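You operate a simulated robot arm through the tools that you are given. There is no shell and no other tool. Be economical: measure what you need, move in short steps, check, and stop when the job is done.

You run a simulated robot arm. Do the job below in one go: nothing can be reset, and whatever is moved stays where it is left.

Task
Clear the filler: green tub tipped on the tilting stand, nozzle into the washer.
Fine: pull the slide back to LOAD first; no gel pumped.

The check looks at the end state, three seconds after you hand in, the way a careful person would. Anything else that was tipped, shoved, dropped, spilled or broken makes it a failure.

Robot
A 6-joint arm with a two-finger parallel gripper, fixed in place. Base frame: the origin is at the foot of the arm, x ahead of it, y to its left, z up; the work surface is at about z = 808. Lengths are in mm, angles in rad, forces in N, time in s.
With the tool pointing down near the work surface it reaches from about 260 to 680 mm from the base axis. Its first joint turns from -1.152 to 1.152 rad. Payload 2.9 kg.
Tool frame: the origin (TCP) lies between the finger pads and is the grasp point; the fingertips stand 30 mm ahead of it; z points along the fingers, y is the line along which they close. The gripper opens to 110 mm. The fingers are 20 mm wide and 10 mm thick; the gripper's body (48 by 112 mm) begins 55 mm behind the TCP.
Orientation is that of the tool frame in the base frame, as a unit quaternion [w, x, y, z]. With the fingers straight down and closing along the base's y, the tool's x points along the base's -x, its y along +y and its z along -z.

Tools
- The arm moves only by the tool step_arm. Its argument "plan" is a list of rows, each a list of 6 numbers: the shift along the base's x, y, z in mm, then the turn, a rotation vector about the base's x, y, z in rad. In form: [[tx, ty, tz, wx, wy, wz], ...]. A call has 1 to 12 rows; each row is the pose to reach, as a shift and turn from the pose commanded when the call began. "grip" is the opening, from 0 (shut) to 1 (fully open), set as the call begins (left out, the last holds). Each row takes 0.2 s and may step no farther than 50 mm and 0.15 rad from the row before; otherwise, or with a gripper value out of range, the whole call is refused. A pose out of reach is approached as far as the arm can. The call stops where the force on the tool passes 70 N (or 10 N more than at its start, if that is more) or the arm is blocked; 0.2 s more then pass. Each finger travels about 108 mm/s and halts on what it meets, pressing with about 35 N; the grip force reading is that of the motor and also rises with nothing between the fingers. The clock runs only during rows and for 0.2 s after the last one: add rows that repeat a pose to give the fingers time. It gives the time, the measured TCP pose, the force on the tool (base axes), the opening and the grip force at its end, in the units of the frame above (readings bear some noise), with the torque about the TCP (base axes, N m) and any sound that the robot's microphone picked up.
- Cameras (640 x 400 px; columns grow to the right, rows downward): "scene" is fixed at [75.5, 431.6, 1383.5]; the picture's right is [-0.78, -0.63, 0.00], its down [-0.37, 0.45, -0.81] and it looks along [0.51, -0.63, -0.58] (base axes); focal length 251 px, centre (320, 200). "wrist" rides on the gripper at [72, 17, -103] in the tool frame; the picture's right is [-0.23, 0.97, 0.00], its down [-0.76, -0.18, -0.62] and it looks along [-0.61, -0.14, 0.78] (tool axes); focal length 222 px, centre (320, 200). There is no depth. A picture from a camera that has moved, and an enlarged one, comes with that camera's place and axes in the base frame and with its lens.
- grab_frame(camera): a new picture of that camera. The clock stands still meanwhile.
- zoom(camera, box): a new picture of the part [left, top, right, bottom] of that camera's present view, enlarged. The clock stands still meanwhile.
- job_done(): hands the job in; it is judged then, once.

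Go step by step. Nothing tells you positions but the pictures and the camera data: compare them with the known pose of the tool, close in by small moves and look again before you grip or let go. The budget is 120 turns and 68 pictures, counting those below and the enlarged ones. Unless the task says otherwise, let go and move clear before handing in, and close with one line.

The tools are called as a command line: name --pt "numbers of a row" for each row, then --argument value for the rest, lists and objects as JSON in quotes. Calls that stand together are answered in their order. step_arm: Moves the arm, as the interface text tells. Its arguments: {"type":"object","properties":{"plan":{"type":"array","items":{"type":"array","items":{"type":"number"}}},"grip":{"type":"number"}},"required":["plan"]} The other tools are called the same way: grab_frame (camera) takes a picture; zoom (camera, box) takes an enlarged picture of a part of a camera's view; job_done () hands the job in.

At the start:

```text
time_s: 0.0
tcp_pos: [516.4, -68.2, 1130.1]
tcp_rot: [0.0, 0.0, 1.0, 0.001]
ft_force: [-0.4, 0.1, -0.5]
wrist_torque: [0.01, 0.04, 0.01]
finger_gap: 109.7
grip_force: 0.1
```

scene: 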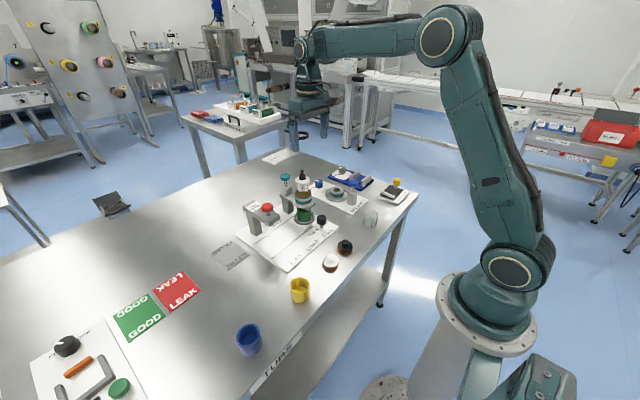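
wrist: 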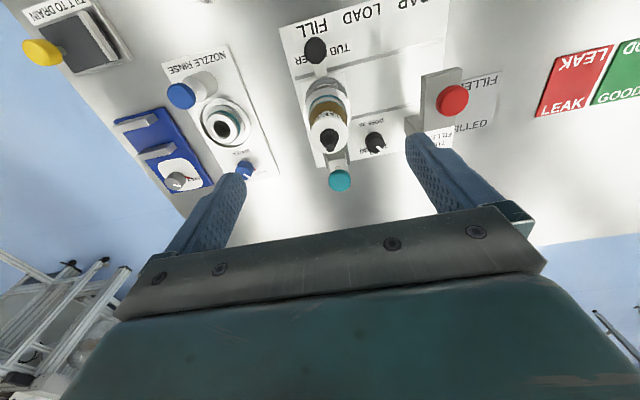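

I see the filler station with a slide, a green tub, a nozzle washer and a "tilt to drain" stand. I'll zoom in to read the labels first.

zoom --camera "scene" --box '[220, 150, 420, 280]'

zoom --camera "wrist" --box '[240, 0, 520, 200]'

zoom --camera "wrist" --box '[0, 0, 290, 200]'

```text
3.08 times, centred on (320, 215) of scene
camera zoom: at [75.5, 431.6, 1383.5], right [-0.78, -0.63, 0.0], down [-0.37, 0.45, -0.81], along [0.51, -0.63, -0.58], focal length 772 px, centre (320, 154)
```

zoom: 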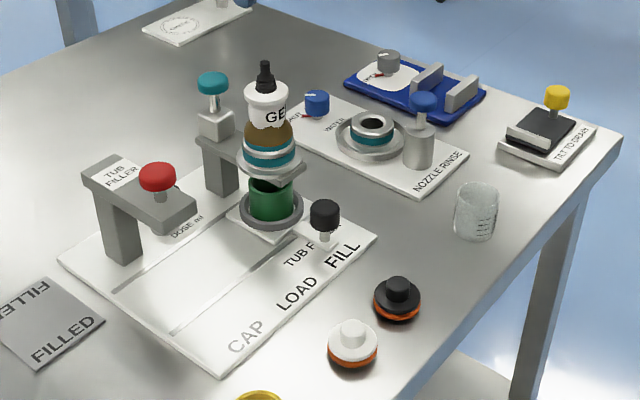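

```text
2.00 times, centred on (380, 100) of wrist
camera zoom: at [443.7, -52.2, 1232.1], right [0.23, 0.97, 0.0], down [0.76, -0.18, 0.62], along [0.61, -0.14, -0.78], focal length 444 px, centre (200, 400)
```

zoom: 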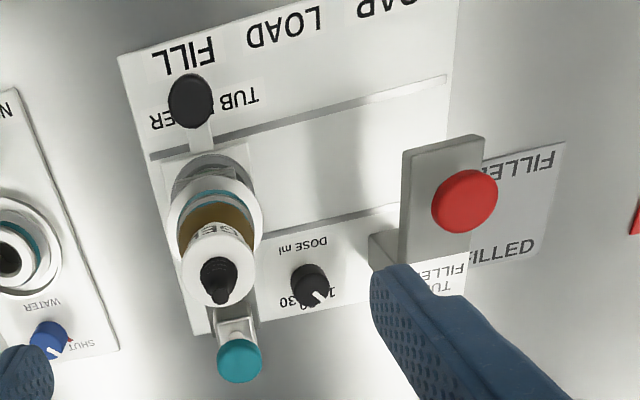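

```text
2.00 times, centred on (145, 100) of wrist
camera zoom: at [443.7, -52.2, 1232.1], right [0.23, 0.97, 0.0], down [0.76, -0.18, 0.62], along [0.61, -0.14, -0.78], focal length 444 px, centre (670, 400)
```

zoom: 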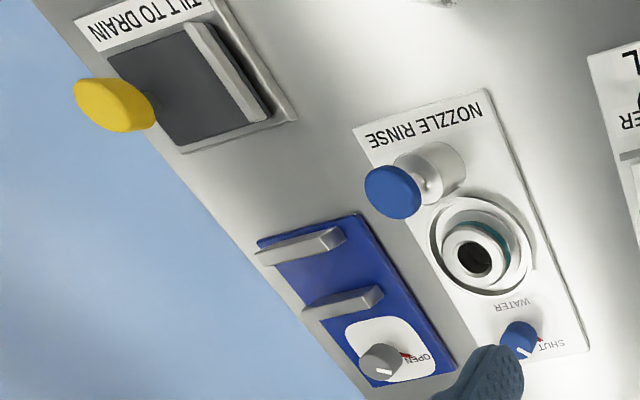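

The slide's black knob is near (465,-60,860), the nozzle bottle axis near (550,-66), and a teal knob near (633,-65,950). I'll back the camera off for a better look.

step_arm --pt "-40 0 0 0 0 0" --pt "-80 0 0 0 0 0" --pt "-120 0 0 0 0 0" --pt "-150 0 -20 0 0 0"

grab_frame --camera "wrist"

zoom --camera "wrist" --box '[240, 60, 440, 260]'

zoom --camera "scene" --box '[270, 160, 340, 230]'

zoom --camera "scene" --box '[310, 160, 410, 220]'

```text
time_s: 1.0
tcp_pos: [366.7, -67.5, 1110.9]
tcp_rot: [0.0, 0.0, 1.0, -0.001]
ft_force: [-0.2, -0.2, 0.5]
wrist_torque: [0.01, -0.01, -0.01]
finger_gap: 109.7
grip_force: 0.0
```

```text
62 pictures are left
camera wrist: at [294.0, -51.4, 1212.9], right [0.23, 0.97, 0.0], down [0.76, -0.18, 0.62], along [0.61, -0.14, -0.78], focal length 222 px, centre (320, 200)
```

wrist: 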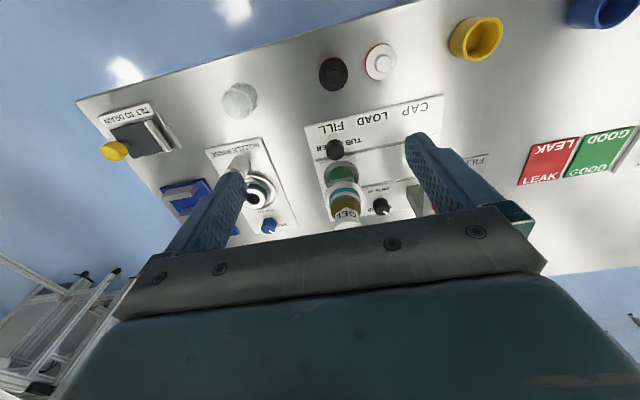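

```text
2.00 times, centred on (340, 160) of wrist
camera zoom: at [294.0, -51.4, 1212.9], right [0.23, 0.97, 0.0], down [0.76, -0.18, 0.62], along [0.61, -0.14, -0.78], focal length 444 px, centre (280, 280)
```

zoom: 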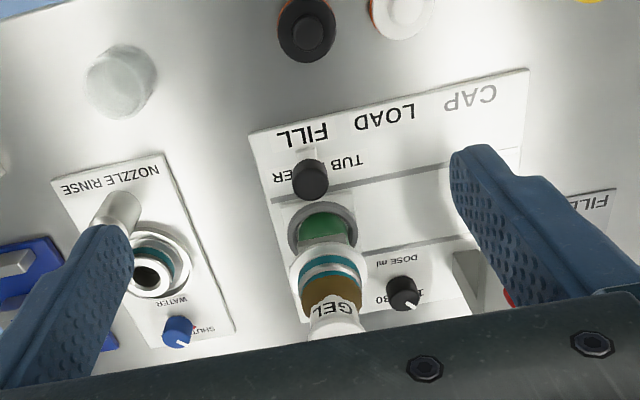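

```text
5.71 times, centred on (305, 195) of scene
camera zoom: at [75.4, 431.6, 1383.5], right [-0.78, -0.63, 0.0], down [-0.37, 0.45, -0.81], along [0.51, -0.63, -0.58], focal length 1434 px, centre (406, 229)
```

zoom: 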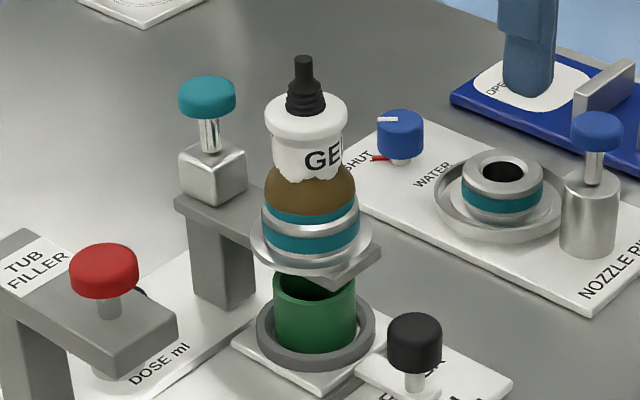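

```text
6.40 times, centred on (360, 190) of scene
camera zoom: at [75.4, 431.6, 1383.5], right [-0.78, -0.63, 0.0], down [-0.37, 0.45, -0.81], along [0.51, -0.63, -0.58], focal length 1606 px, centre (64, 264)
```

zoom: 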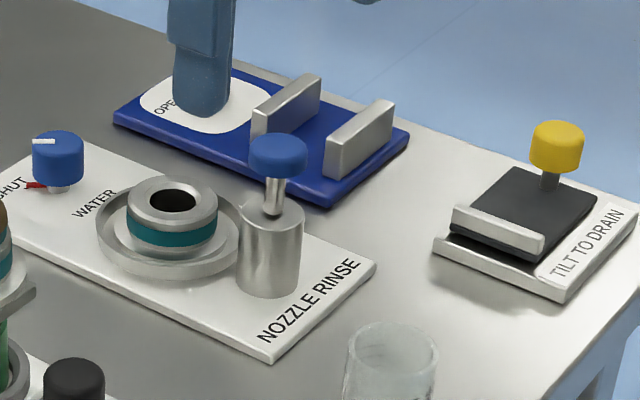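

The slide moves along +y: FILL y≈-63, LOAD y≈+12, CAP y≈+85. I'll go above the black knob with the gripper partly closed.

step_arm --pt "40 2 -20 0 0 0" --pt "80 4 -50 0 0 0" --pt "98 5 -95 0 0 0" --pt "98 5 -140 0 0 0" --pt "98 5 -180 0 0 0" --pt "98 5 -205 0 0 0" --grip 0.65

grab_frame --camera "wrist"

grab_frame --camera "scene"

```text
time_s: 2.4
tcp_pos: [465.3, -61.6, 904.9]
tcp_rot: [0.0, 0.0, 1.0, 0.0]
ft_force: [0.3, -0.1, 0.7]
wrist_torque: [0.02, -0.03, -0.01]
finger_gap: 71.6
grip_force: 0.0
```

```text
58 pictures are left
camera wrist: at [392.7, -46.0, 1007.2], right [0.23, 0.97, 0.0], down [0.76, -0.18, 0.62], along [0.61, -0.14, -0.78], focal length 222 px, centre (320, 200)
```

wrist: 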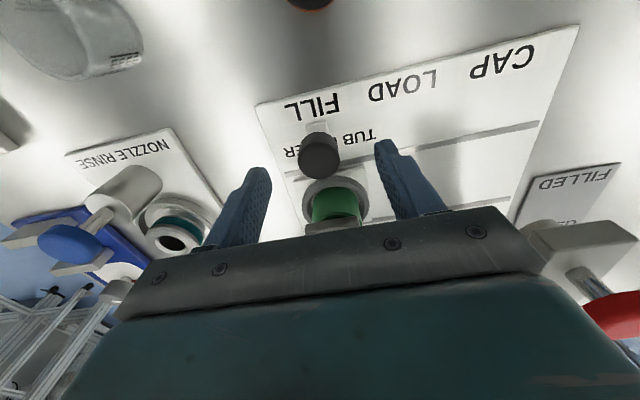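

```text
57 pictures are left
```

scene: 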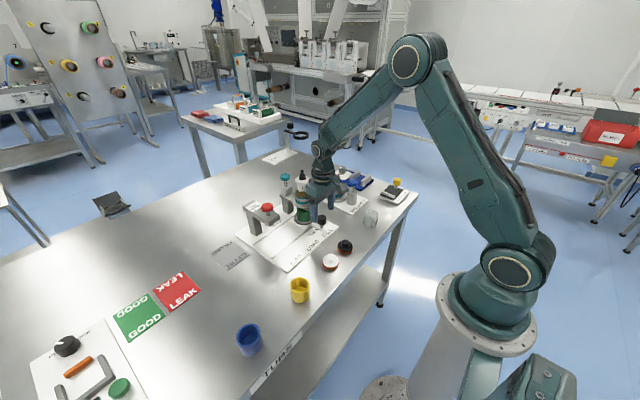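

The knob is at about (469,-63), between the fingers; I'll descend and grip.

step_arm --pt "2 -1 -25 0 0 0" --pt "2 -1 -48 0 0 0"

step_arm --pt "0 0 0 0 0 0" --pt "0 0 0 0 0 0" --pt "0 0 0 0 0 0" --grip 0.15

zoom --camera "scene" --box '[250, 160, 360, 240]'

```text
time_s: 3.0
tcp_pos: [466.6, -64.9, 855.1]
tcp_rot: [0.0, 0.0, 1.0, 0.0]
ft_force: [1.1, 0.4, -0.7]
wrist_torque: [-0.01, -0.02, 0.02]
finger_gap: 71.5
grip_force: 0.1
```

```text
time_s: 3.8
tcp_pos: [464.6, -63.5, 857.3]
tcp_rot: [0.0, 0.0, 1.0, -0.001]
ft_force: [0.3, -0.9, -3.9]
wrist_torque: [0.19, -0.35, -0.05]
finger_gap: 31.9
grip_force: 45.2
```

```text
5.00 times, centred on (305, 200) of scene
camera zoom: at [75.5, 431.6, 1383.5], right [-0.78, -0.63, 0.0], down [-0.37, 0.45, -0.81], along [0.51, -0.63, -0.58], focal length 1255 px, centre (395, 200)
```

zoom: 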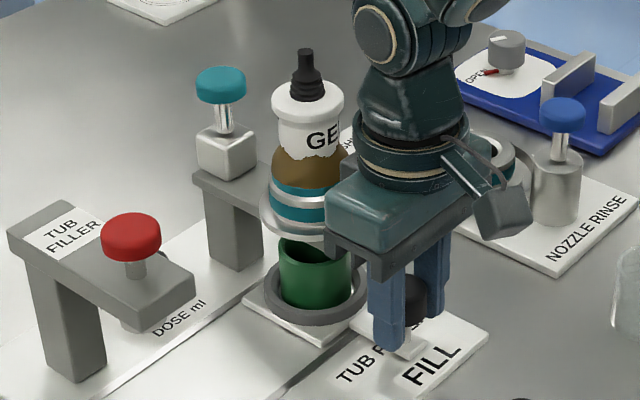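

The knob is gripped (31.9 mm). I'll pull it gently along +y toward LOAD.

step_arm --pt "0 8 0 0 0 0" --pt "0 18 0 0 0 0" --pt "0 28 0 0 0 0" --pt "0 38 0 0 0 0" --pt "0 48 0 0 0 0" --pt "0 58 0 0 0 0" --pt "0 66 0 0 0 0"

zoom --camera "scene" --box '[230, 160, 360, 260]'

```text
time_s: 5.4
tcp_pos: [465.6, 0.0, 857.7]
tcp_rot: [0.001, 0.0, 1.0, 0.0]
ft_force: [-2.4, -0.7, 16.9]
wrist_torque: [-0.4, -0.42, 0.04]
finger_gap: 31.6
grip_force: 44.2
```

```text
4.00 times, centred on (295, 210) of scene
camera zoom: at [75.1, 431.6, 1383.5], right [-0.78, -0.63, 0.0], down [-0.37, 0.45, -0.81], along [0.51, -0.63, -0.58], focal length 1004 px, centre (420, 160)
```

zoom: 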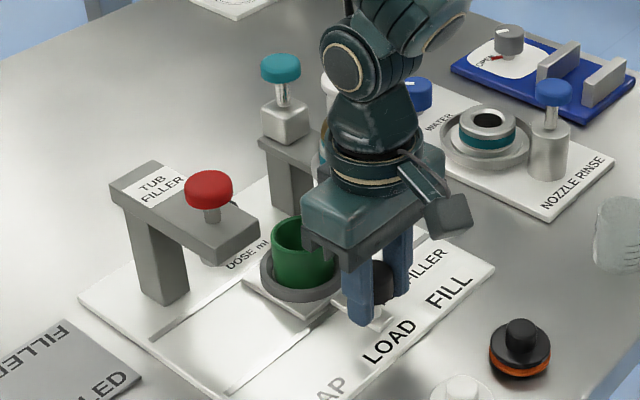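

The slide followed smoothly to y=0. From the label spacing LOAD is about 75 mm from FILL, so I'll go about 10 mm further.

step_arm --pt "0 5 0 0 0 0" --pt "0 10 0 0 0 0" --pt "0 10 0 0 0 0"

step_arm --pt "0 0 0 0 0 0" --pt "0 0 0 0 0 0" --grip 0.65

step_arm --pt "-10 0 50 0 0 0" --pt "-50 0 100 0 0 0" --pt "-90 0 140 0 0 0" --pt "-110 0 190 0 0 0" --grip 1.0

grab_frame --camera "wrist"

zoom --camera "scene" --box '[230, 160, 360, 260]'

```text
time_s: 6.2
tcp_pos: [466.9, 11.3, 856.8]
tcp_rot: [0.001, 0.0, 1.0, 0.0]
ft_force: [-3.0, -1.4, 33.9]
wrist_torque: [-0.3, 0.08, 0.06]
finger_gap: 31.7
grip_force: 45.2
```

```text
time_s: 6.8
tcp_pos: [465.8, 11.6, 855.2]
tcp_rot: [-0.001, 0.0, 1.0, 0.0]
ft_force: [-0.2, 0.3, -0.3]
wrist_torque: [0.01, 0.01, 0.0]
finger_gap: 71.6
grip_force: 0.1
```

```text
refused: row 1 steps farther than a row can; nothing moved
```

```text
54 pictures are left
camera wrist: at [393.6, 28.1, 958.0], right [0.23, 0.97, 0.0], down [0.76, -0.18, 0.62], along [0.61, -0.14, -0.78], focal length 222 px, centre (320, 200)
```

wrist: 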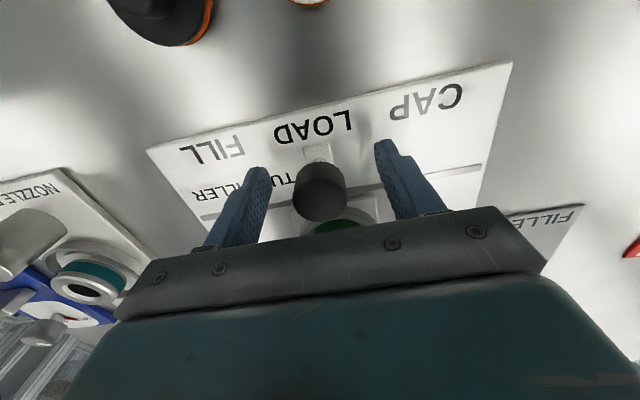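

```text
4.00 times, centred on (295, 210) of scene
camera zoom: at [75.5, 431.6, 1383.5], right [-0.78, -0.63, 0.0], down [-0.37, 0.45, -0.81], along [0.51, -0.63, -0.58], focal length 1004 px, centre (420, 160)
```

zoom: 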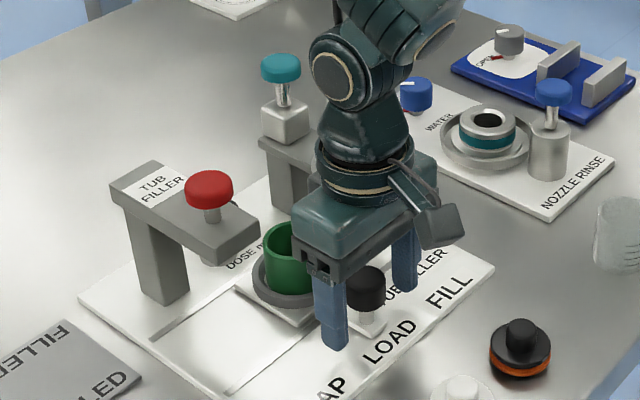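

The tab lines up with LOAD the way it did with FILL, so the slide is set. I'll rise clear and look at the nozzle bottle.

step_arm --pt "0 0 45 0 0 0" --pt "-30 0 80 0 0 0" --pt "-70 -10 100 0 0 0" --pt "-100 -30 120 0 0 0" --pt "-105 -60 130 0 0 0" --grip 1.0

grab_frame --camera "wrist"

zoom --camera "scene" --box '[260, 160, 340, 230]'

```text
time_s: 8.0
tcp_pos: [360.6, -51.1, 986.6]
tcp_rot: [0.0, 0.0, 1.0, 0.001]
ft_force: [-0.1, 0.2, 0.0]
wrist_torque: [0.05, 0.02, -0.01]
finger_gap: 109.9
grip_force: 0.0
```

```text
52 pictures are left
camera wrist: at [288.0, -33.9, 1089.1], right [0.23, 0.97, 0.0], down [0.76, -0.18, 0.62], along [0.61, -0.14, -0.78], focal length 222 px, centre (320, 200)
```

wrist: 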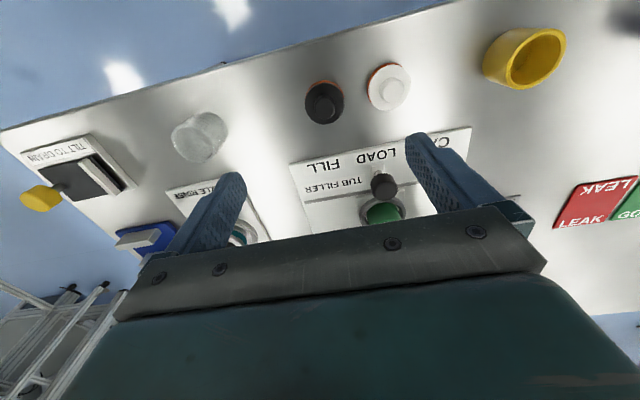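

```text
5.71 times, centred on (300, 195) of scene
camera zoom: at [75.4, 431.6, 1383.5], right [-0.78, -0.63, 0.0], down [-0.37, 0.45, -0.81], along [0.51, -0.63, -0.58], focal length 1434 px, centre (434, 229)
```

zoom: 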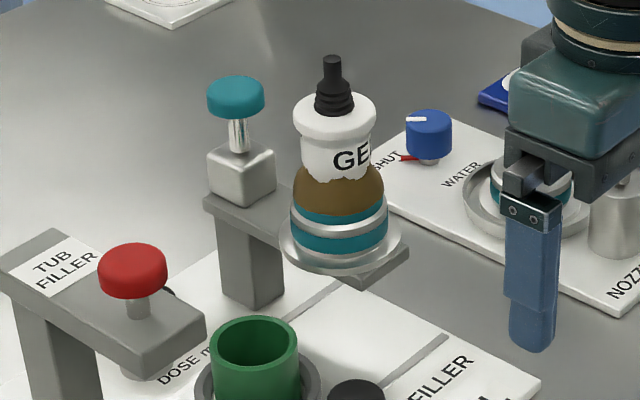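

The bottle's black tip tops out around z≈1000 on the axis (551,-66), with the white body at about z 941–972 and Ø43. I'll move above it and refine before gripping.

step_arm --pt "0 0 48 0 0 0" --pt "10 0 94 0 0 0" --pt "55 -5 94 0 0 0" --pt "100 -10 94 0 0 0" --pt "145 -13 94 0 0 0" --pt "190 -15 94 0 0 0" --grip 1.0

grab_frame --camera "wrist"

zoom --camera "scene" --box '[260, 140, 340, 220]'

```text
time_s: 9.4
tcp_pos: [549.9, -62.5, 1080.5]
tcp_rot: [0.0, 0.0, 1.0, 0.0]
ft_force: [-0.8, -0.4, 0.5]
wrist_torque: [0.05, 0.03, 0.0]
finger_gap: 110.3
grip_force: 0.1
```

```text
50 pictures are left
camera wrist: at [478.5, -46.0, 1182.9], right [0.23, 0.97, 0.0], down [0.76, -0.18, 0.62], along [0.61, -0.14, -0.78], focal length 222 px, centre (320, 200)
```

wrist: 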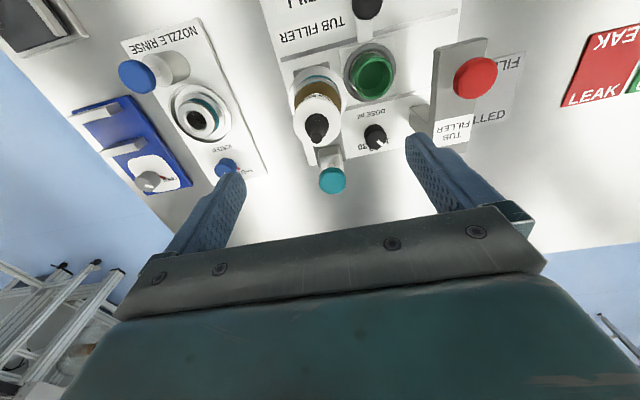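

```text
5.00 times, centred on (300, 180) of scene
camera zoom: at [75.4, 431.6, 1383.5], right [-0.78, -0.63, 0.0], down [-0.37, 0.45, -0.81], along [0.51, -0.63, -0.58], focal length 1255 px, centre (420, 300)
```

zoom: 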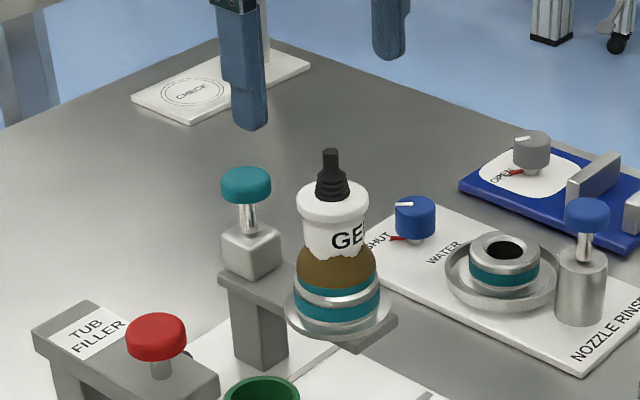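

The bottle axis is at (549.5,-64), and the tub in LOAD sits at about (548,8). I'll descend to grip height in stages and watch the force.

step_arm --pt "0 -1.5 -40 0 0 0" --pt "0 -1.5 -75 0 0 0" --pt "0 -1.5 -95 0 0 0" --pt "0 -1.5 -108 0 0 0" --pt "0 -1.5 -113 0 0 0" --grip 0.7

zoom --camera "scene" --box '[260, 140, 340, 220]'

grab_frame --camera "wrist"

```text
time_s: 10.6
tcp_pos: [550.0, -64.1, 966.9]
tcp_rot: [-0.002, 0.0, 1.0, 0.0]
ft_force: [0.2, 0.0, 0.3]
wrist_torque: [0.0, -0.02, 0.01]
finger_gap: 77.0
grip_force: 0.0
```

```text
5.00 times, centred on (300, 180) of scene
camera zoom: at [75.5, 431.6, 1383.5], right [-0.78, -0.63, 0.0], down [-0.37, 0.45, -0.81], along [0.51, -0.63, -0.58], focal length 1255 px, centre (420, 300)
```

zoom: 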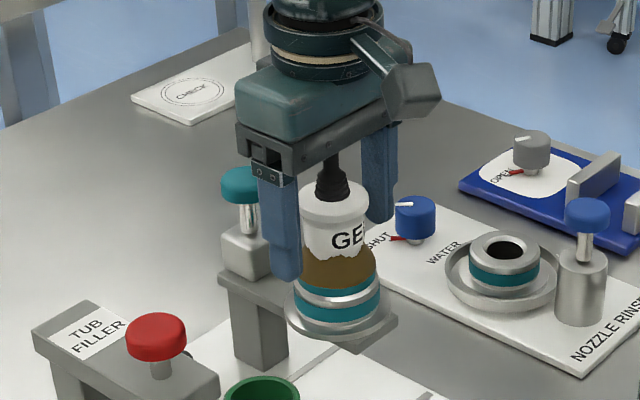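

```text
47 pictures are left
camera wrist: at [477.9, -48.3, 1070.0], right [0.23, 0.97, 0.0], down [0.76, -0.18, 0.62], along [0.61, -0.14, -0.78], focal length 222 px, centre (320, 200)
```

wrist: 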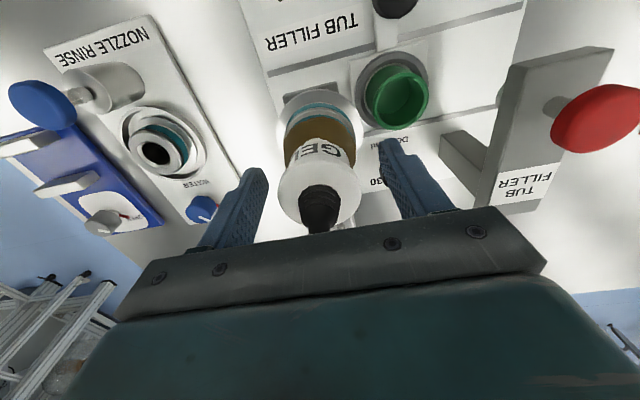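

The fingers straddle the white body and there's no contact yet. I'll close on it.

step_arm --pt "0 0 0 0 0 0" --pt "0 0 0 0 0 0" --pt "0 0 0 0 0 0" --grip 0.2

step_arm --pt "0 0 2 0 0 0" --pt "0 0 5 0 0 0" --pt "0 0 10 0 0 0"

zoom --camera "scene" --box '[260, 140, 340, 220]'

```text
time_s: 11.4
tcp_pos: [550.6, -65.0, 967.3]
tcp_rot: [-0.001, 0.0, 1.0, 0.0]
ft_force: [0.4, -0.9, -1.8]
wrist_torque: [0.03, -0.04, 0.0]
finger_gap: 42.6
grip_force: 34.9
```

```text
time_s: 12.2
tcp_pos: [552.0, -64.6, 977.8]
tcp_rot: [0.001, 0.0, 1.0, 0.0]
ft_force: [-1.5, 0.6, -1.0]
wrist_torque: [-0.02, 0.06, 0.0]
finger_gap: 42.9
grip_force: 35.2
```

```text
5.00 times, centred on (300, 180) of scene
camera zoom: at [75.4, 431.6, 1383.5], right [-0.78, -0.63, 0.0], down [-0.37, 0.45, -0.81], along [0.51, -0.63, -0.58], focal length 1255 px, centre (420, 300)
```

zoom: 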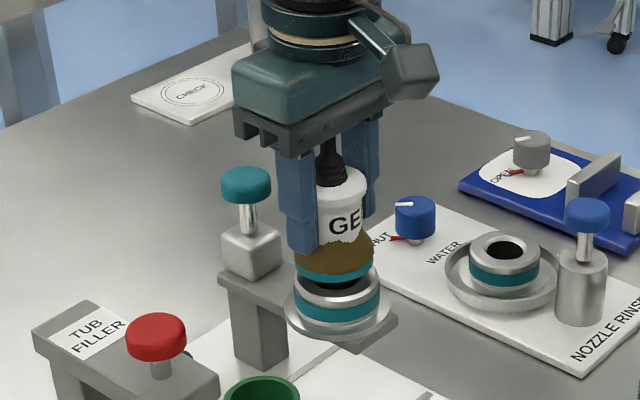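

It lifts freely out of its ring. I'll keep lifting and check how long the spigot below it is.

step_arm --pt "0 0 15 0 0 0" --pt "0 0 30 0 0 0" --pt "0 0 50 0 0 0" --pt "0 0 70 0 0 0" --pt "0 0 90 0 0 0"

zoom --camera "scene" --box '[260, 120, 340, 220]'

grab_frame --camera "wrist"

```text
time_s: 13.4
tcp_pos: [550.3, -65.3, 1066.6]
tcp_rot: [-0.002, -0.001, 1.0, 0.0]
ft_force: [-0.1, -0.5, -1.5]
wrist_torque: [0.01, 0.02, 0.01]
finger_gap: 42.9
grip_force: 35.3
```

```text
4.00 times, centred on (300, 170) of scene
camera zoom: at [75.5, 431.6, 1383.5], right [-0.78, -0.63, 0.0], down [-0.37, 0.45, -0.81], along [0.51, -0.63, -0.58], focal length 1004 px, centre (400, 320)
```

zoom: 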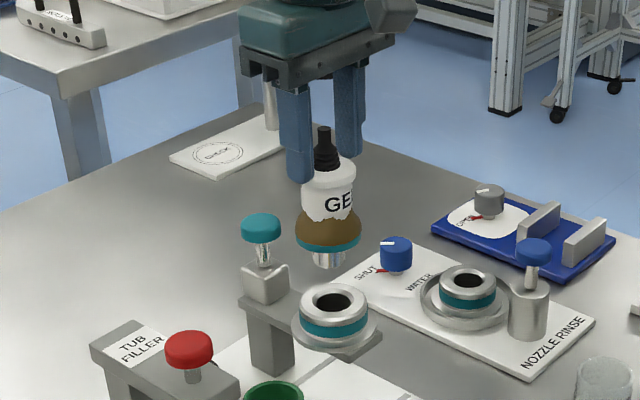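

```text
44 pictures are left
camera wrist: at [478.7, -48.5, 1169.0], right [0.23, 0.97, 0.0], down [0.76, -0.18, 0.62], along [0.61, -0.14, -0.78], focal length 222 px, centre (320, 200)
```

wrist: 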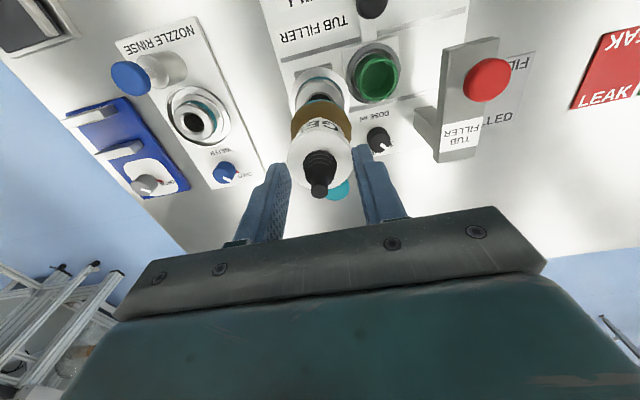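

The spigot is short (about 15 mm). The washer hole is near (545,-254), so I'll carry the nozzle over it, staying high.

step_arm --pt "0 -40 0 0 0 0" --pt "-1 -80 0 0 0 0" --pt "-3 -120 0 0 0 0" --pt "-4 -160 0 0 0 0" --pt "-5 -188 0 0 0 0" --pt "-5 -188 -40 0 0 0" --pt "-5 -188 -80 0 0 0"

grab_frame --camera "wrist"

zoom --camera "scene" --box '[300, 140, 380, 220]'

```text
time_s: 15.0
tcp_pos: [544.6, -253.1, 985.5]
tcp_rot: [0.0, 0.0, 1.0, 0.0]
ft_force: [-0.1, -0.1, -0.4]
wrist_torque: [-0.02, -0.01, -0.03]
finger_gap: 42.7
grip_force: 35.0
```

```text
43 pictures are left
camera wrist: at [473.1, -237.3, 1088.1], right [0.23, 0.97, 0.0], down [0.76, -0.18, 0.62], along [0.61, -0.14, -0.78], focal length 222 px, centre (320, 200)
```

wrist: 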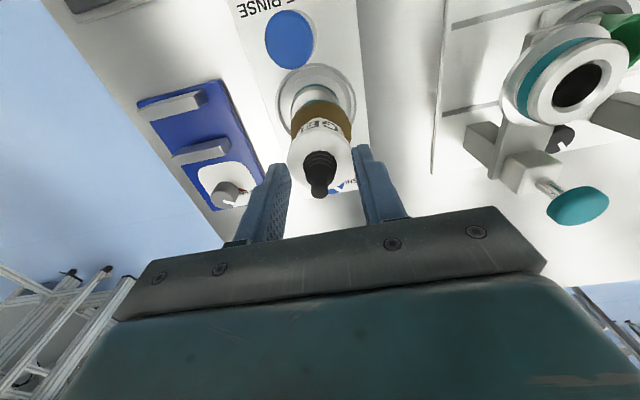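

```text
5.00 times, centred on (340, 180) of scene
camera zoom: at [75.5, 431.6, 1383.5], right [-0.78, -0.63, 0.0], down [-0.37, 0.45, -0.81], along [0.51, -0.63, -0.58], focal length 1255 px, centre (220, 300)
```

zoom: 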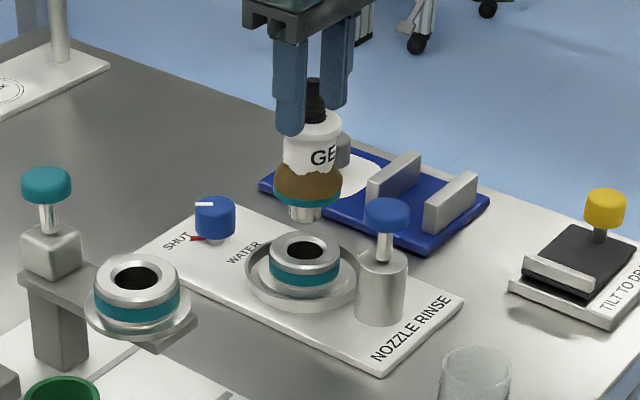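

I'll zoom the wrist view to fix the residual offset over the washer ring.

zoom --camera "wrist" --box '[260, 0, 380, 200]'

zoom --camera "scene" --box '[335, 165, 385, 205]'

```text
2.00 times, centred on (320, 100) of wrist
camera zoom: at [473.1, -237.3, 1088.1], right [0.23, 0.97, 0.0], down [0.76, -0.18, 0.62], along [0.61, -0.14, -0.78], focal length 444 px, centre (320, 400)
```

zoom: 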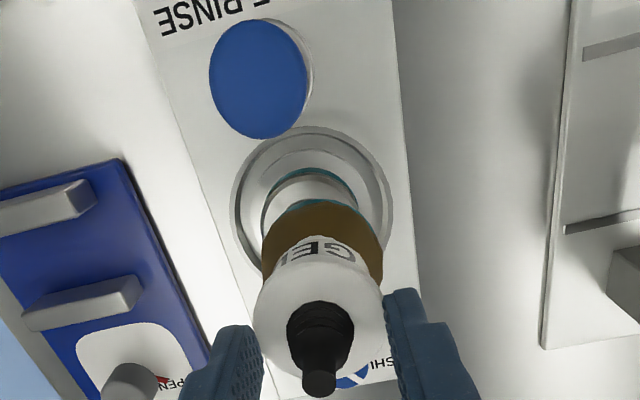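

```text
10.00 times, centred on (360, 185) of scene
camera zoom: at [75.5, 431.6, 1383.5], right [-0.78, -0.63, 0.0], down [-0.37, 0.45, -0.81], along [0.51, -0.63, -0.58], focal length 2509 px, centre (-80, 350)
```

zoom: 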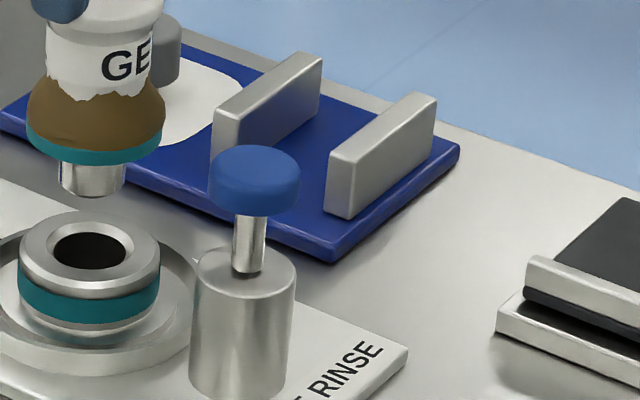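

The estimates agree on the ring centre being about +2.5 mm x and −4 mm y from here. I'll shift and descend part-way, then recheck.

step_arm --pt "2.5 -4 0 0 0 0" --pt "2.5 -4 -30 0 0 0" --pt "2.5 -4 -55 0 0 0" --pt "2.5 -4 -55 0 0 0"

zoom --camera "wrist" --box '[260, 20, 380, 220]'

zoom --camera "scene" --box '[335, 165, 385, 205]'

```text
time_s: 16.0
tcp_pos: [548.3, -257.3, 931.9]
tcp_rot: [0.001, 0.0, 1.0, -0.001]
ft_force: [6.6, -5.0, 0.0]
wrist_torque: [-0.39, -0.56, -0.02]
finger_gap: 43.1
grip_force: 35.6
```

```text
2.00 times, centred on (320, 120) of wrist
camera zoom: at [475.2, -241.5, 1033.9], right [0.23, 0.97, 0.0], down [0.76, -0.18, 0.63], along [0.61, -0.14, -0.78], focal length 444 px, centre (320, 360)
```

zoom: 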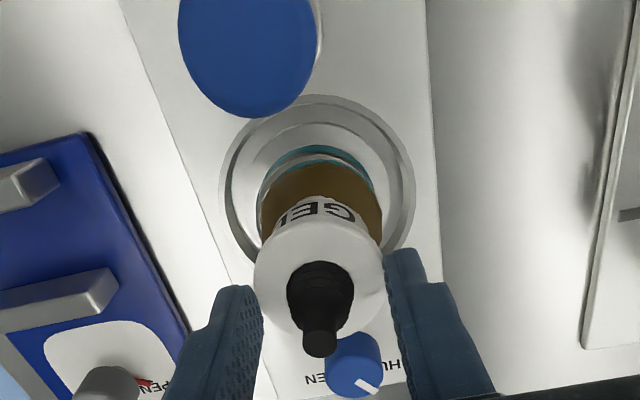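

```text
10.00 times, centred on (360, 185) of scene
camera zoom: at [75.6, 431.5, 1383.5], right [-0.78, -0.63, 0.0], down [-0.37, 0.45, -0.81], along [0.51, -0.63, -0.58], focal length 2509 px, centre (-80, 350)
```

zoom: 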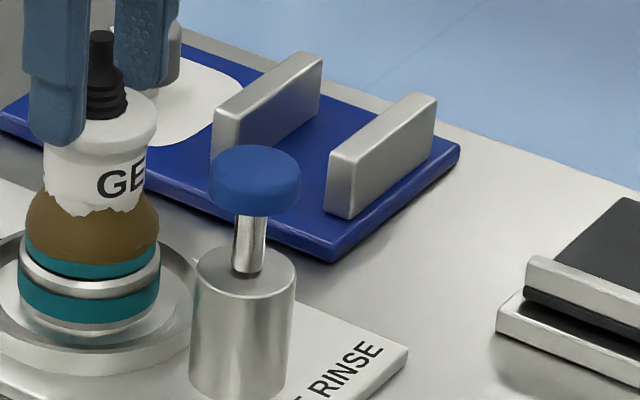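

The nozzle seems to have gone into the ring already (small side force, z 932). I'll nudge toward the side force and press down slightly to confirm it's seated.

step_arm --pt "1 -1 0 0 0 0" --pt "1 -1 -2 0 0 0" --pt "1 -1 -2 0 0 0"

```text
time_s: 16.8
tcp_pos: [548.6, -258.1, 931.4]
tcp_rot: [-0.002, 0.0, 1.0, 0.002]
ft_force: [-3.0, 1.3, 1.0]
wrist_torque: [0.11, 0.18, 0.02]
finger_gap: 42.9
grip_force: 35.4
```

step_arm --pt "-0.5 0.5 -2 0 0 0" --pt "-0.5 0.5 -4 0 0 0" --pt "-0.5 0.5 -4 0 0 0"

zoom --camera "scene" --box '[335, 165, 385, 205]'

```text
time_s: 17.6
tcp_pos: [549.4, -257.5, 928.2]
tcp_rot: [0.001, 0.0, 1.0, -0.001]
ft_force: [-4.6, 1.8, 19.9]
wrist_torque: [-0.06, 0.74, -0.11]
finger_gap: 43.0
grip_force: 34.5
```

```text
10.00 times, centred on (360, 185) of scene
camera zoom: at [75.0, 431.8, 1383.4], right [-0.78, -0.63, 0.0], down [-0.37, 0.45, -0.81], along [0.51, -0.63, -0.58], focal length 2509 px, centre (-80, 350)
```

zoom: 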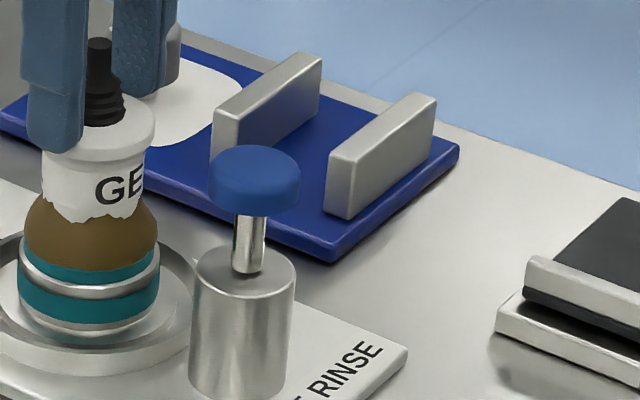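

The vertical force rose to 20 N, so the nozzle is seated. I'll release it and lift straight up.

step_arm --pt "0 0 2 0 0 0" --pt "0 0 2 0 0 0" --pt "0 0 2 0 0 0" --grip 0.7

step_arm --pt "0 0 40 0 0 0" --pt "0 0 80 0 0 0" --pt "0 0 120 0 0 0"

zoom --camera "scene" --box '[310, 155, 390, 215]'

grab_frame --camera "wrist"

```text
time_s: 18.4
tcp_pos: [548.2, -258.4, 928.9]
tcp_rot: [0.0, 0.0, 1.0, 0.0]
ft_force: [0.7, 0.3, -0.3]
wrist_torque: [0.0, -0.03, -0.01]
finger_gap: 77.2
grip_force: 0.1
```

```text
time_s: 19.2
tcp_pos: [549.2, -255.0, 1049.0]
tcp_rot: [0.0, 0.0, 1.0, -0.001]
ft_force: [-0.3, -1.1, 0.2]
wrist_torque: [0.02, 0.01, -0.02]
finger_gap: 76.9
grip_force: 0.1
```

```text
6.67 times, centred on (350, 185) of scene
camera zoom: at [75.4, 431.6, 1383.5], right [-0.78, -0.63, 0.0], down [-0.37, 0.45, -0.81], along [0.51, -0.63, -0.58], focal length 1673 px, centre (120, 300)
```

zoom: 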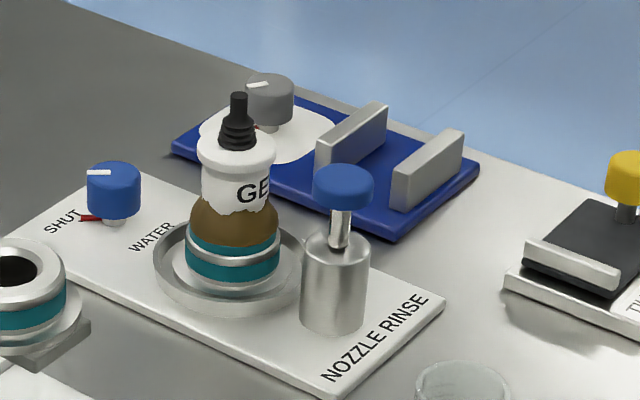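

```text
35 pictures are left
camera wrist: at [477.7, -239.1, 1151.0], right [0.23, 0.97, 0.0], down [0.76, -0.18, 0.62], along [0.61, -0.14, -0.78], focal length 222 px, centre (320, 200)
```

wrist: 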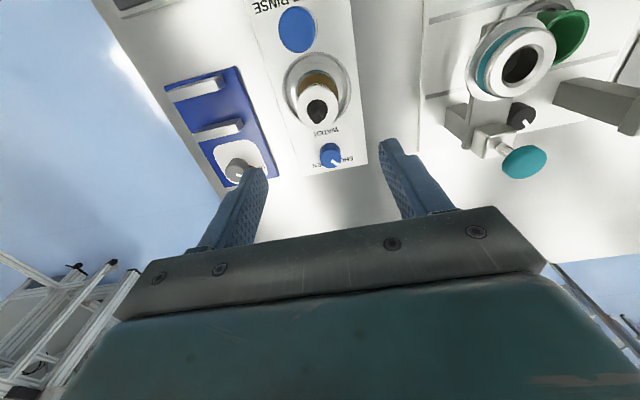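

The nozzle is upright in the washer. Next I'll look closely at the tilting stand.

step_arm --pt "-40 -20 20 0 0 0" --pt "-80 -40 20 0 0 0" --pt "-120 -60 10 0 0 0" --pt "-160 -80 -10 0 0 0" --pt "-195 -105 -30 0 0 0" --pt "-225 -130 -50 0 0 0" --grip 1.0

grab_frame --camera "wrist"

zoom --camera "scene" --box '[370, 165, 420, 205]'

```text
time_s: 20.6
tcp_pos: [323.5, -386.0, 1000.5]
tcp_rot: [0.0, 0.0, 1.0, 0.0]
ft_force: [0.5, 0.6, 0.7]
wrist_torque: [0.02, -0.02, -0.04]
finger_gap: 110.1
grip_force: 0.1
```

```text
34 pictures are left
camera wrist: at [251.6, -369.6, 1103.0], right [0.23, 0.97, 0.0], down [0.76, -0.18, 0.62], along [0.61, -0.14, -0.78], focal length 222 px, centre (320, 200)
```

wrist: 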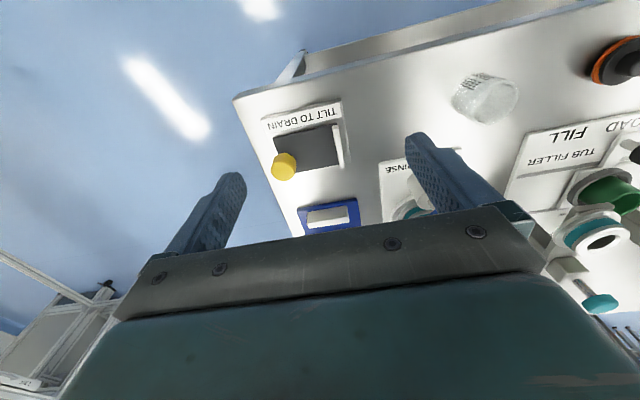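

```text
10.00 times, centred on (395, 185) of scene
camera zoom: at [75.4, 431.6, 1383.5], right [-0.78, -0.63, 0.0], down [-0.37, 0.45, -0.81], along [0.51, -0.63, -0.58], focal length 2509 px, centre (-430, 350)
```

zoom: 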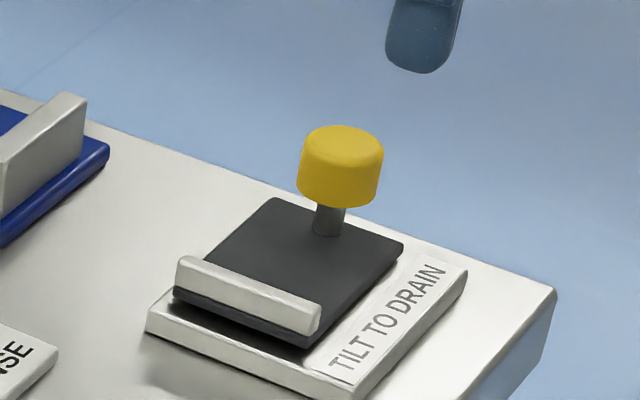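

step_arm --pt "25 -15 -20 0 0 0" --pt "50 -20 -50 0 0 0" --pt "50 -20 -80 0 0 0"

zoom --camera "wrist" --box '[240, 80, 400, 220]'

```text
time_s: 21.4
tcp_pos: [374.9, -404.9, 920.2]
tcp_rot: [0.001, 0.0, 1.0, 0.0]
ft_force: [0.2, -0.5, -0.5]
wrist_torque: [-0.01, 0.03, 0.0]
finger_gap: 110.1
grip_force: 0.1
```

```text
2.86 times, centred on (320, 150) of wrist
camera zoom: at [303.0, -389.7, 1021.9], right [0.23, 0.97, 0.0], down [0.76, -0.18, 0.62], along [0.61, -0.14, -0.78], focal length 635 px, centre (320, 343)
```

zoom: 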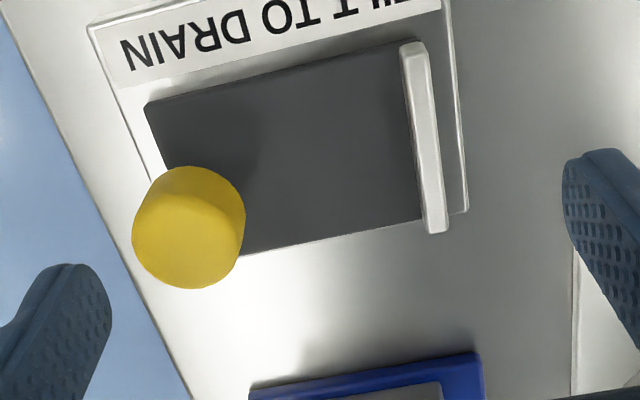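

The plate spans x 354–412 and the lip face is at y≈-377. The yellow knob is at (381,-446), so the tub fits centred at (383,-403). I'll rotate the tool 90° so the fingers close along x, keeping the camera away from the red knob, and travel to the tub.

step_arm --pt "0 20 45 0 0 0.14" --pt "10 50 80 0 0 0.28" --pt "20 85 110 0 0 0.42" --pt "40 120 135 0 0 0.56" --pt "55 160 150 0 0 0.7" --pt "70 200 155 0 0 0.84" --pt "85 240 155 0 0 0.98" --pt "105 280 155 0 0 1.12" --pt "125 318 155 0 0 1.26" --pt "145 355 155 0 0 1.4" --pt "160 390 155 0 0 1.5" --pt "174.5 414 150 0 0 1.5708" --grip 0.78

grab_frame --camera "wrist"

```text
time_s: 24.0
tcp_pos: [547.6, 6.7, 1068.1]
tcp_rot: [0.0, 0.708, -0.707, -0.001]
ft_force: [0.1, 1.0, 0.4]
wrist_torque: [-0.02, 0.0, 0.02]
finger_gap: 85.9
grip_force: 0.1
```

```text
31 pictures are left
camera wrist: at [531.1, -65.9, 1170.6], right [-0.97, 0.23, 0.0], down [0.18, 0.76, 0.62], along [0.14, 0.61, -0.78], focal length 222 px, centre (320, 200)
```

wrist: 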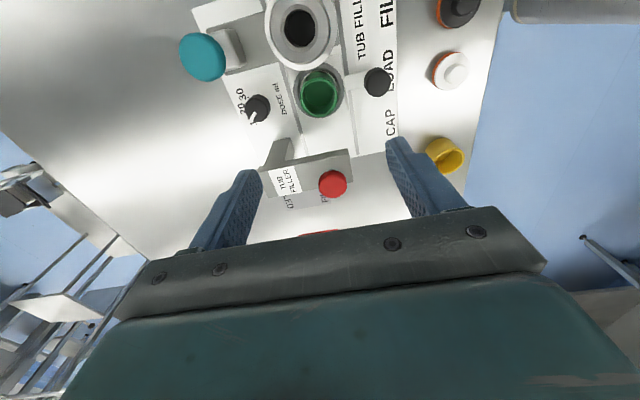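

step_arm --pt "0 0 -40 0 0 0" --pt "0 0 -80 0 0 0" --pt "0 0 -110 0 0 0"

zoom --camera "wrist" --box '[240, 60, 400, 220]'

zoom --camera "scene" --box '[240, 160, 340, 240]'

```text
time_s: 24.8
tcp_pos: [547.8, 4.9, 959.6]
tcp_rot: [-0.001, 0.707, -0.707, 0.0]
ft_force: [-0.3, -0.2, 0.0]
wrist_torque: [-0.02, 0.02, -0.01]
finger_gap: 85.6
grip_force: 0.0
```

```text
2.50 times, centred on (320, 140) of wrist
camera zoom: at [530.7, -67.9, 1060.9], right [-0.97, 0.23, 0.0], down [0.18, 0.76, 0.62], along [0.14, 0.61, -0.78], focal length 555 px, centre (320, 350)
```

zoom: 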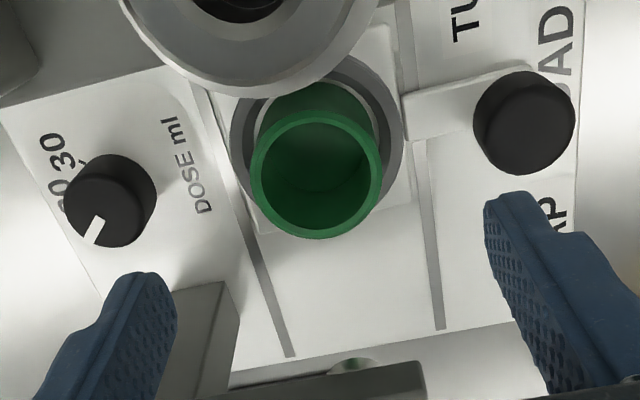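

```text
5.00 times, centred on (290, 200) of scene
camera zoom: at [75.5, 431.6, 1383.5], right [-0.78, -0.63, 0.0], down [-0.37, 0.45, -0.81], along [0.51, -0.63, -0.58], focal length 1255 px, centre (470, 200)
```

zoom: 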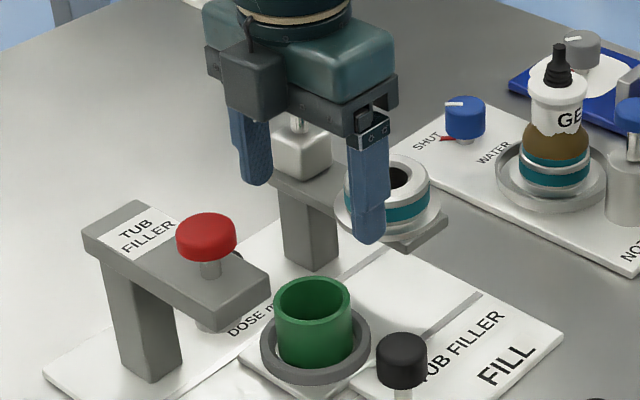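

The tub rim is Ø50, centred at about (549,8) with its top at z≈858. The capper bar's near face is at y≈62, so there's room. I'll descend with the fingertips staying above the holder ring.

step_arm --pt "0 1 -30 0 0 0" --pt "0 1 -60 0 0 0" --pt "0 1 -80 0 0 0" --pt "0 1 -92 0 0 0" --pt "0 1 -92 0 0 0"

zoom --camera "scene" --box '[240, 160, 340, 240]'

zoom --camera "wrist" --box '[220, 100, 420, 260]'

```text
time_s: 26.0
tcp_pos: [547.6, 6.2, 866.6]
tcp_rot: [0.001, 0.708, -0.706, 0.0]
ft_force: [0.8, 0.0, -0.1]
wrist_torque: [-0.01, -0.03, -0.01]
finger_gap: 86.1
grip_force: 0.1
```

```text
5.00 times, centred on (290, 200) of scene
camera zoom: at [75.5, 431.6, 1383.5], right [-0.78, -0.63, 0.0], down [-0.37, 0.45, -0.81], along [0.51, -0.63, -0.58], focal length 1255 px, centre (470, 200)
```

zoom: 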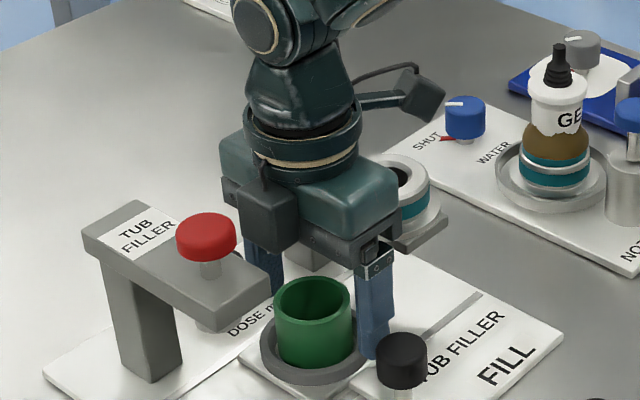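

```text
2.50 times, centred on (320, 180) of wrist
camera zoom: at [531.1, -67.0, 969.2], right [-0.97, 0.23, 0.0], down [0.18, 0.76, 0.62], along [0.14, 0.61, -0.78], focal length 555 px, centre (320, 250)
```

zoom: 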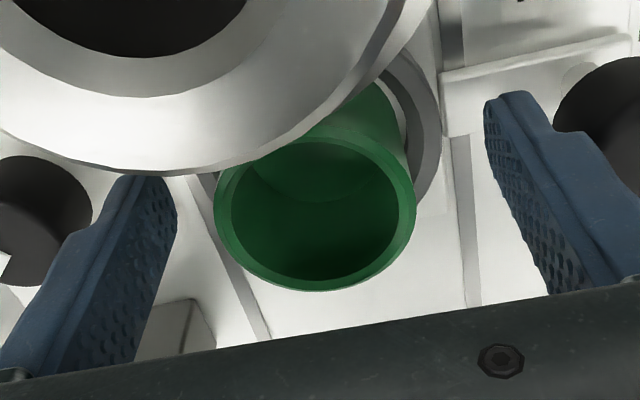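

The tub is centred between the fingers and the gripper is clear of the bar. I'll grip it and lift a little.

step_arm --pt "0 0 -3 0 0 0" --pt "0 0 -3 0 0 0" --pt "0 0 -3 0 0 0" --grip 0.3

step_arm --pt "0 0 5 0 0 0" --pt "0 0 15 0 0 0" --pt "0 0 30 0 0 0"

zoom --camera "scene" --box '[240, 160, 340, 240]'

```text
time_s: 26.8
tcp_pos: [547.4, 6.2, 864.5]
tcp_rot: [0.001, -0.707, 0.707, -0.001]
ft_force: [-1.8, -0.8, 12.0]
wrist_torque: [0.02, 0.13, 0.03]
finger_gap: 48.6
grip_force: 35.0
```

```text
time_s: 27.6
tcp_pos: [548.8, 7.5, 893.7]
tcp_rot: [0.001, -0.707, 0.707, 0.0]
ft_force: [1.0, 0.0, -0.5]
wrist_torque: [0.02, 0.0, 0.0]
finger_gap: 48.4
grip_force: 34.8
```

```text
5.00 times, centred on (290, 200) of scene
camera zoom: at [75.5, 431.6, 1383.5], right [-0.78, -0.63, 0.0], down [-0.37, 0.45, -0.81], along [0.51, -0.63, -0.58], focal length 1255 px, centre (470, 200)
```

zoom: 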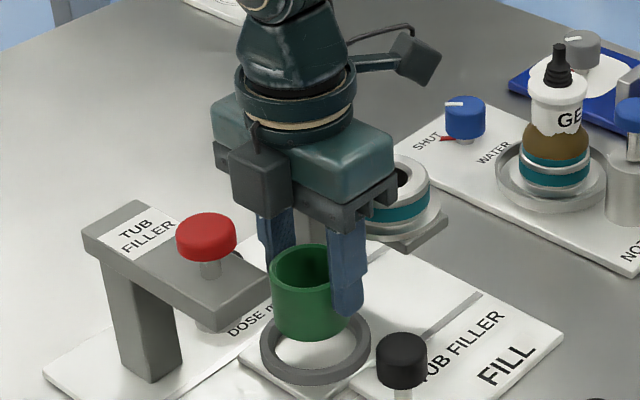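

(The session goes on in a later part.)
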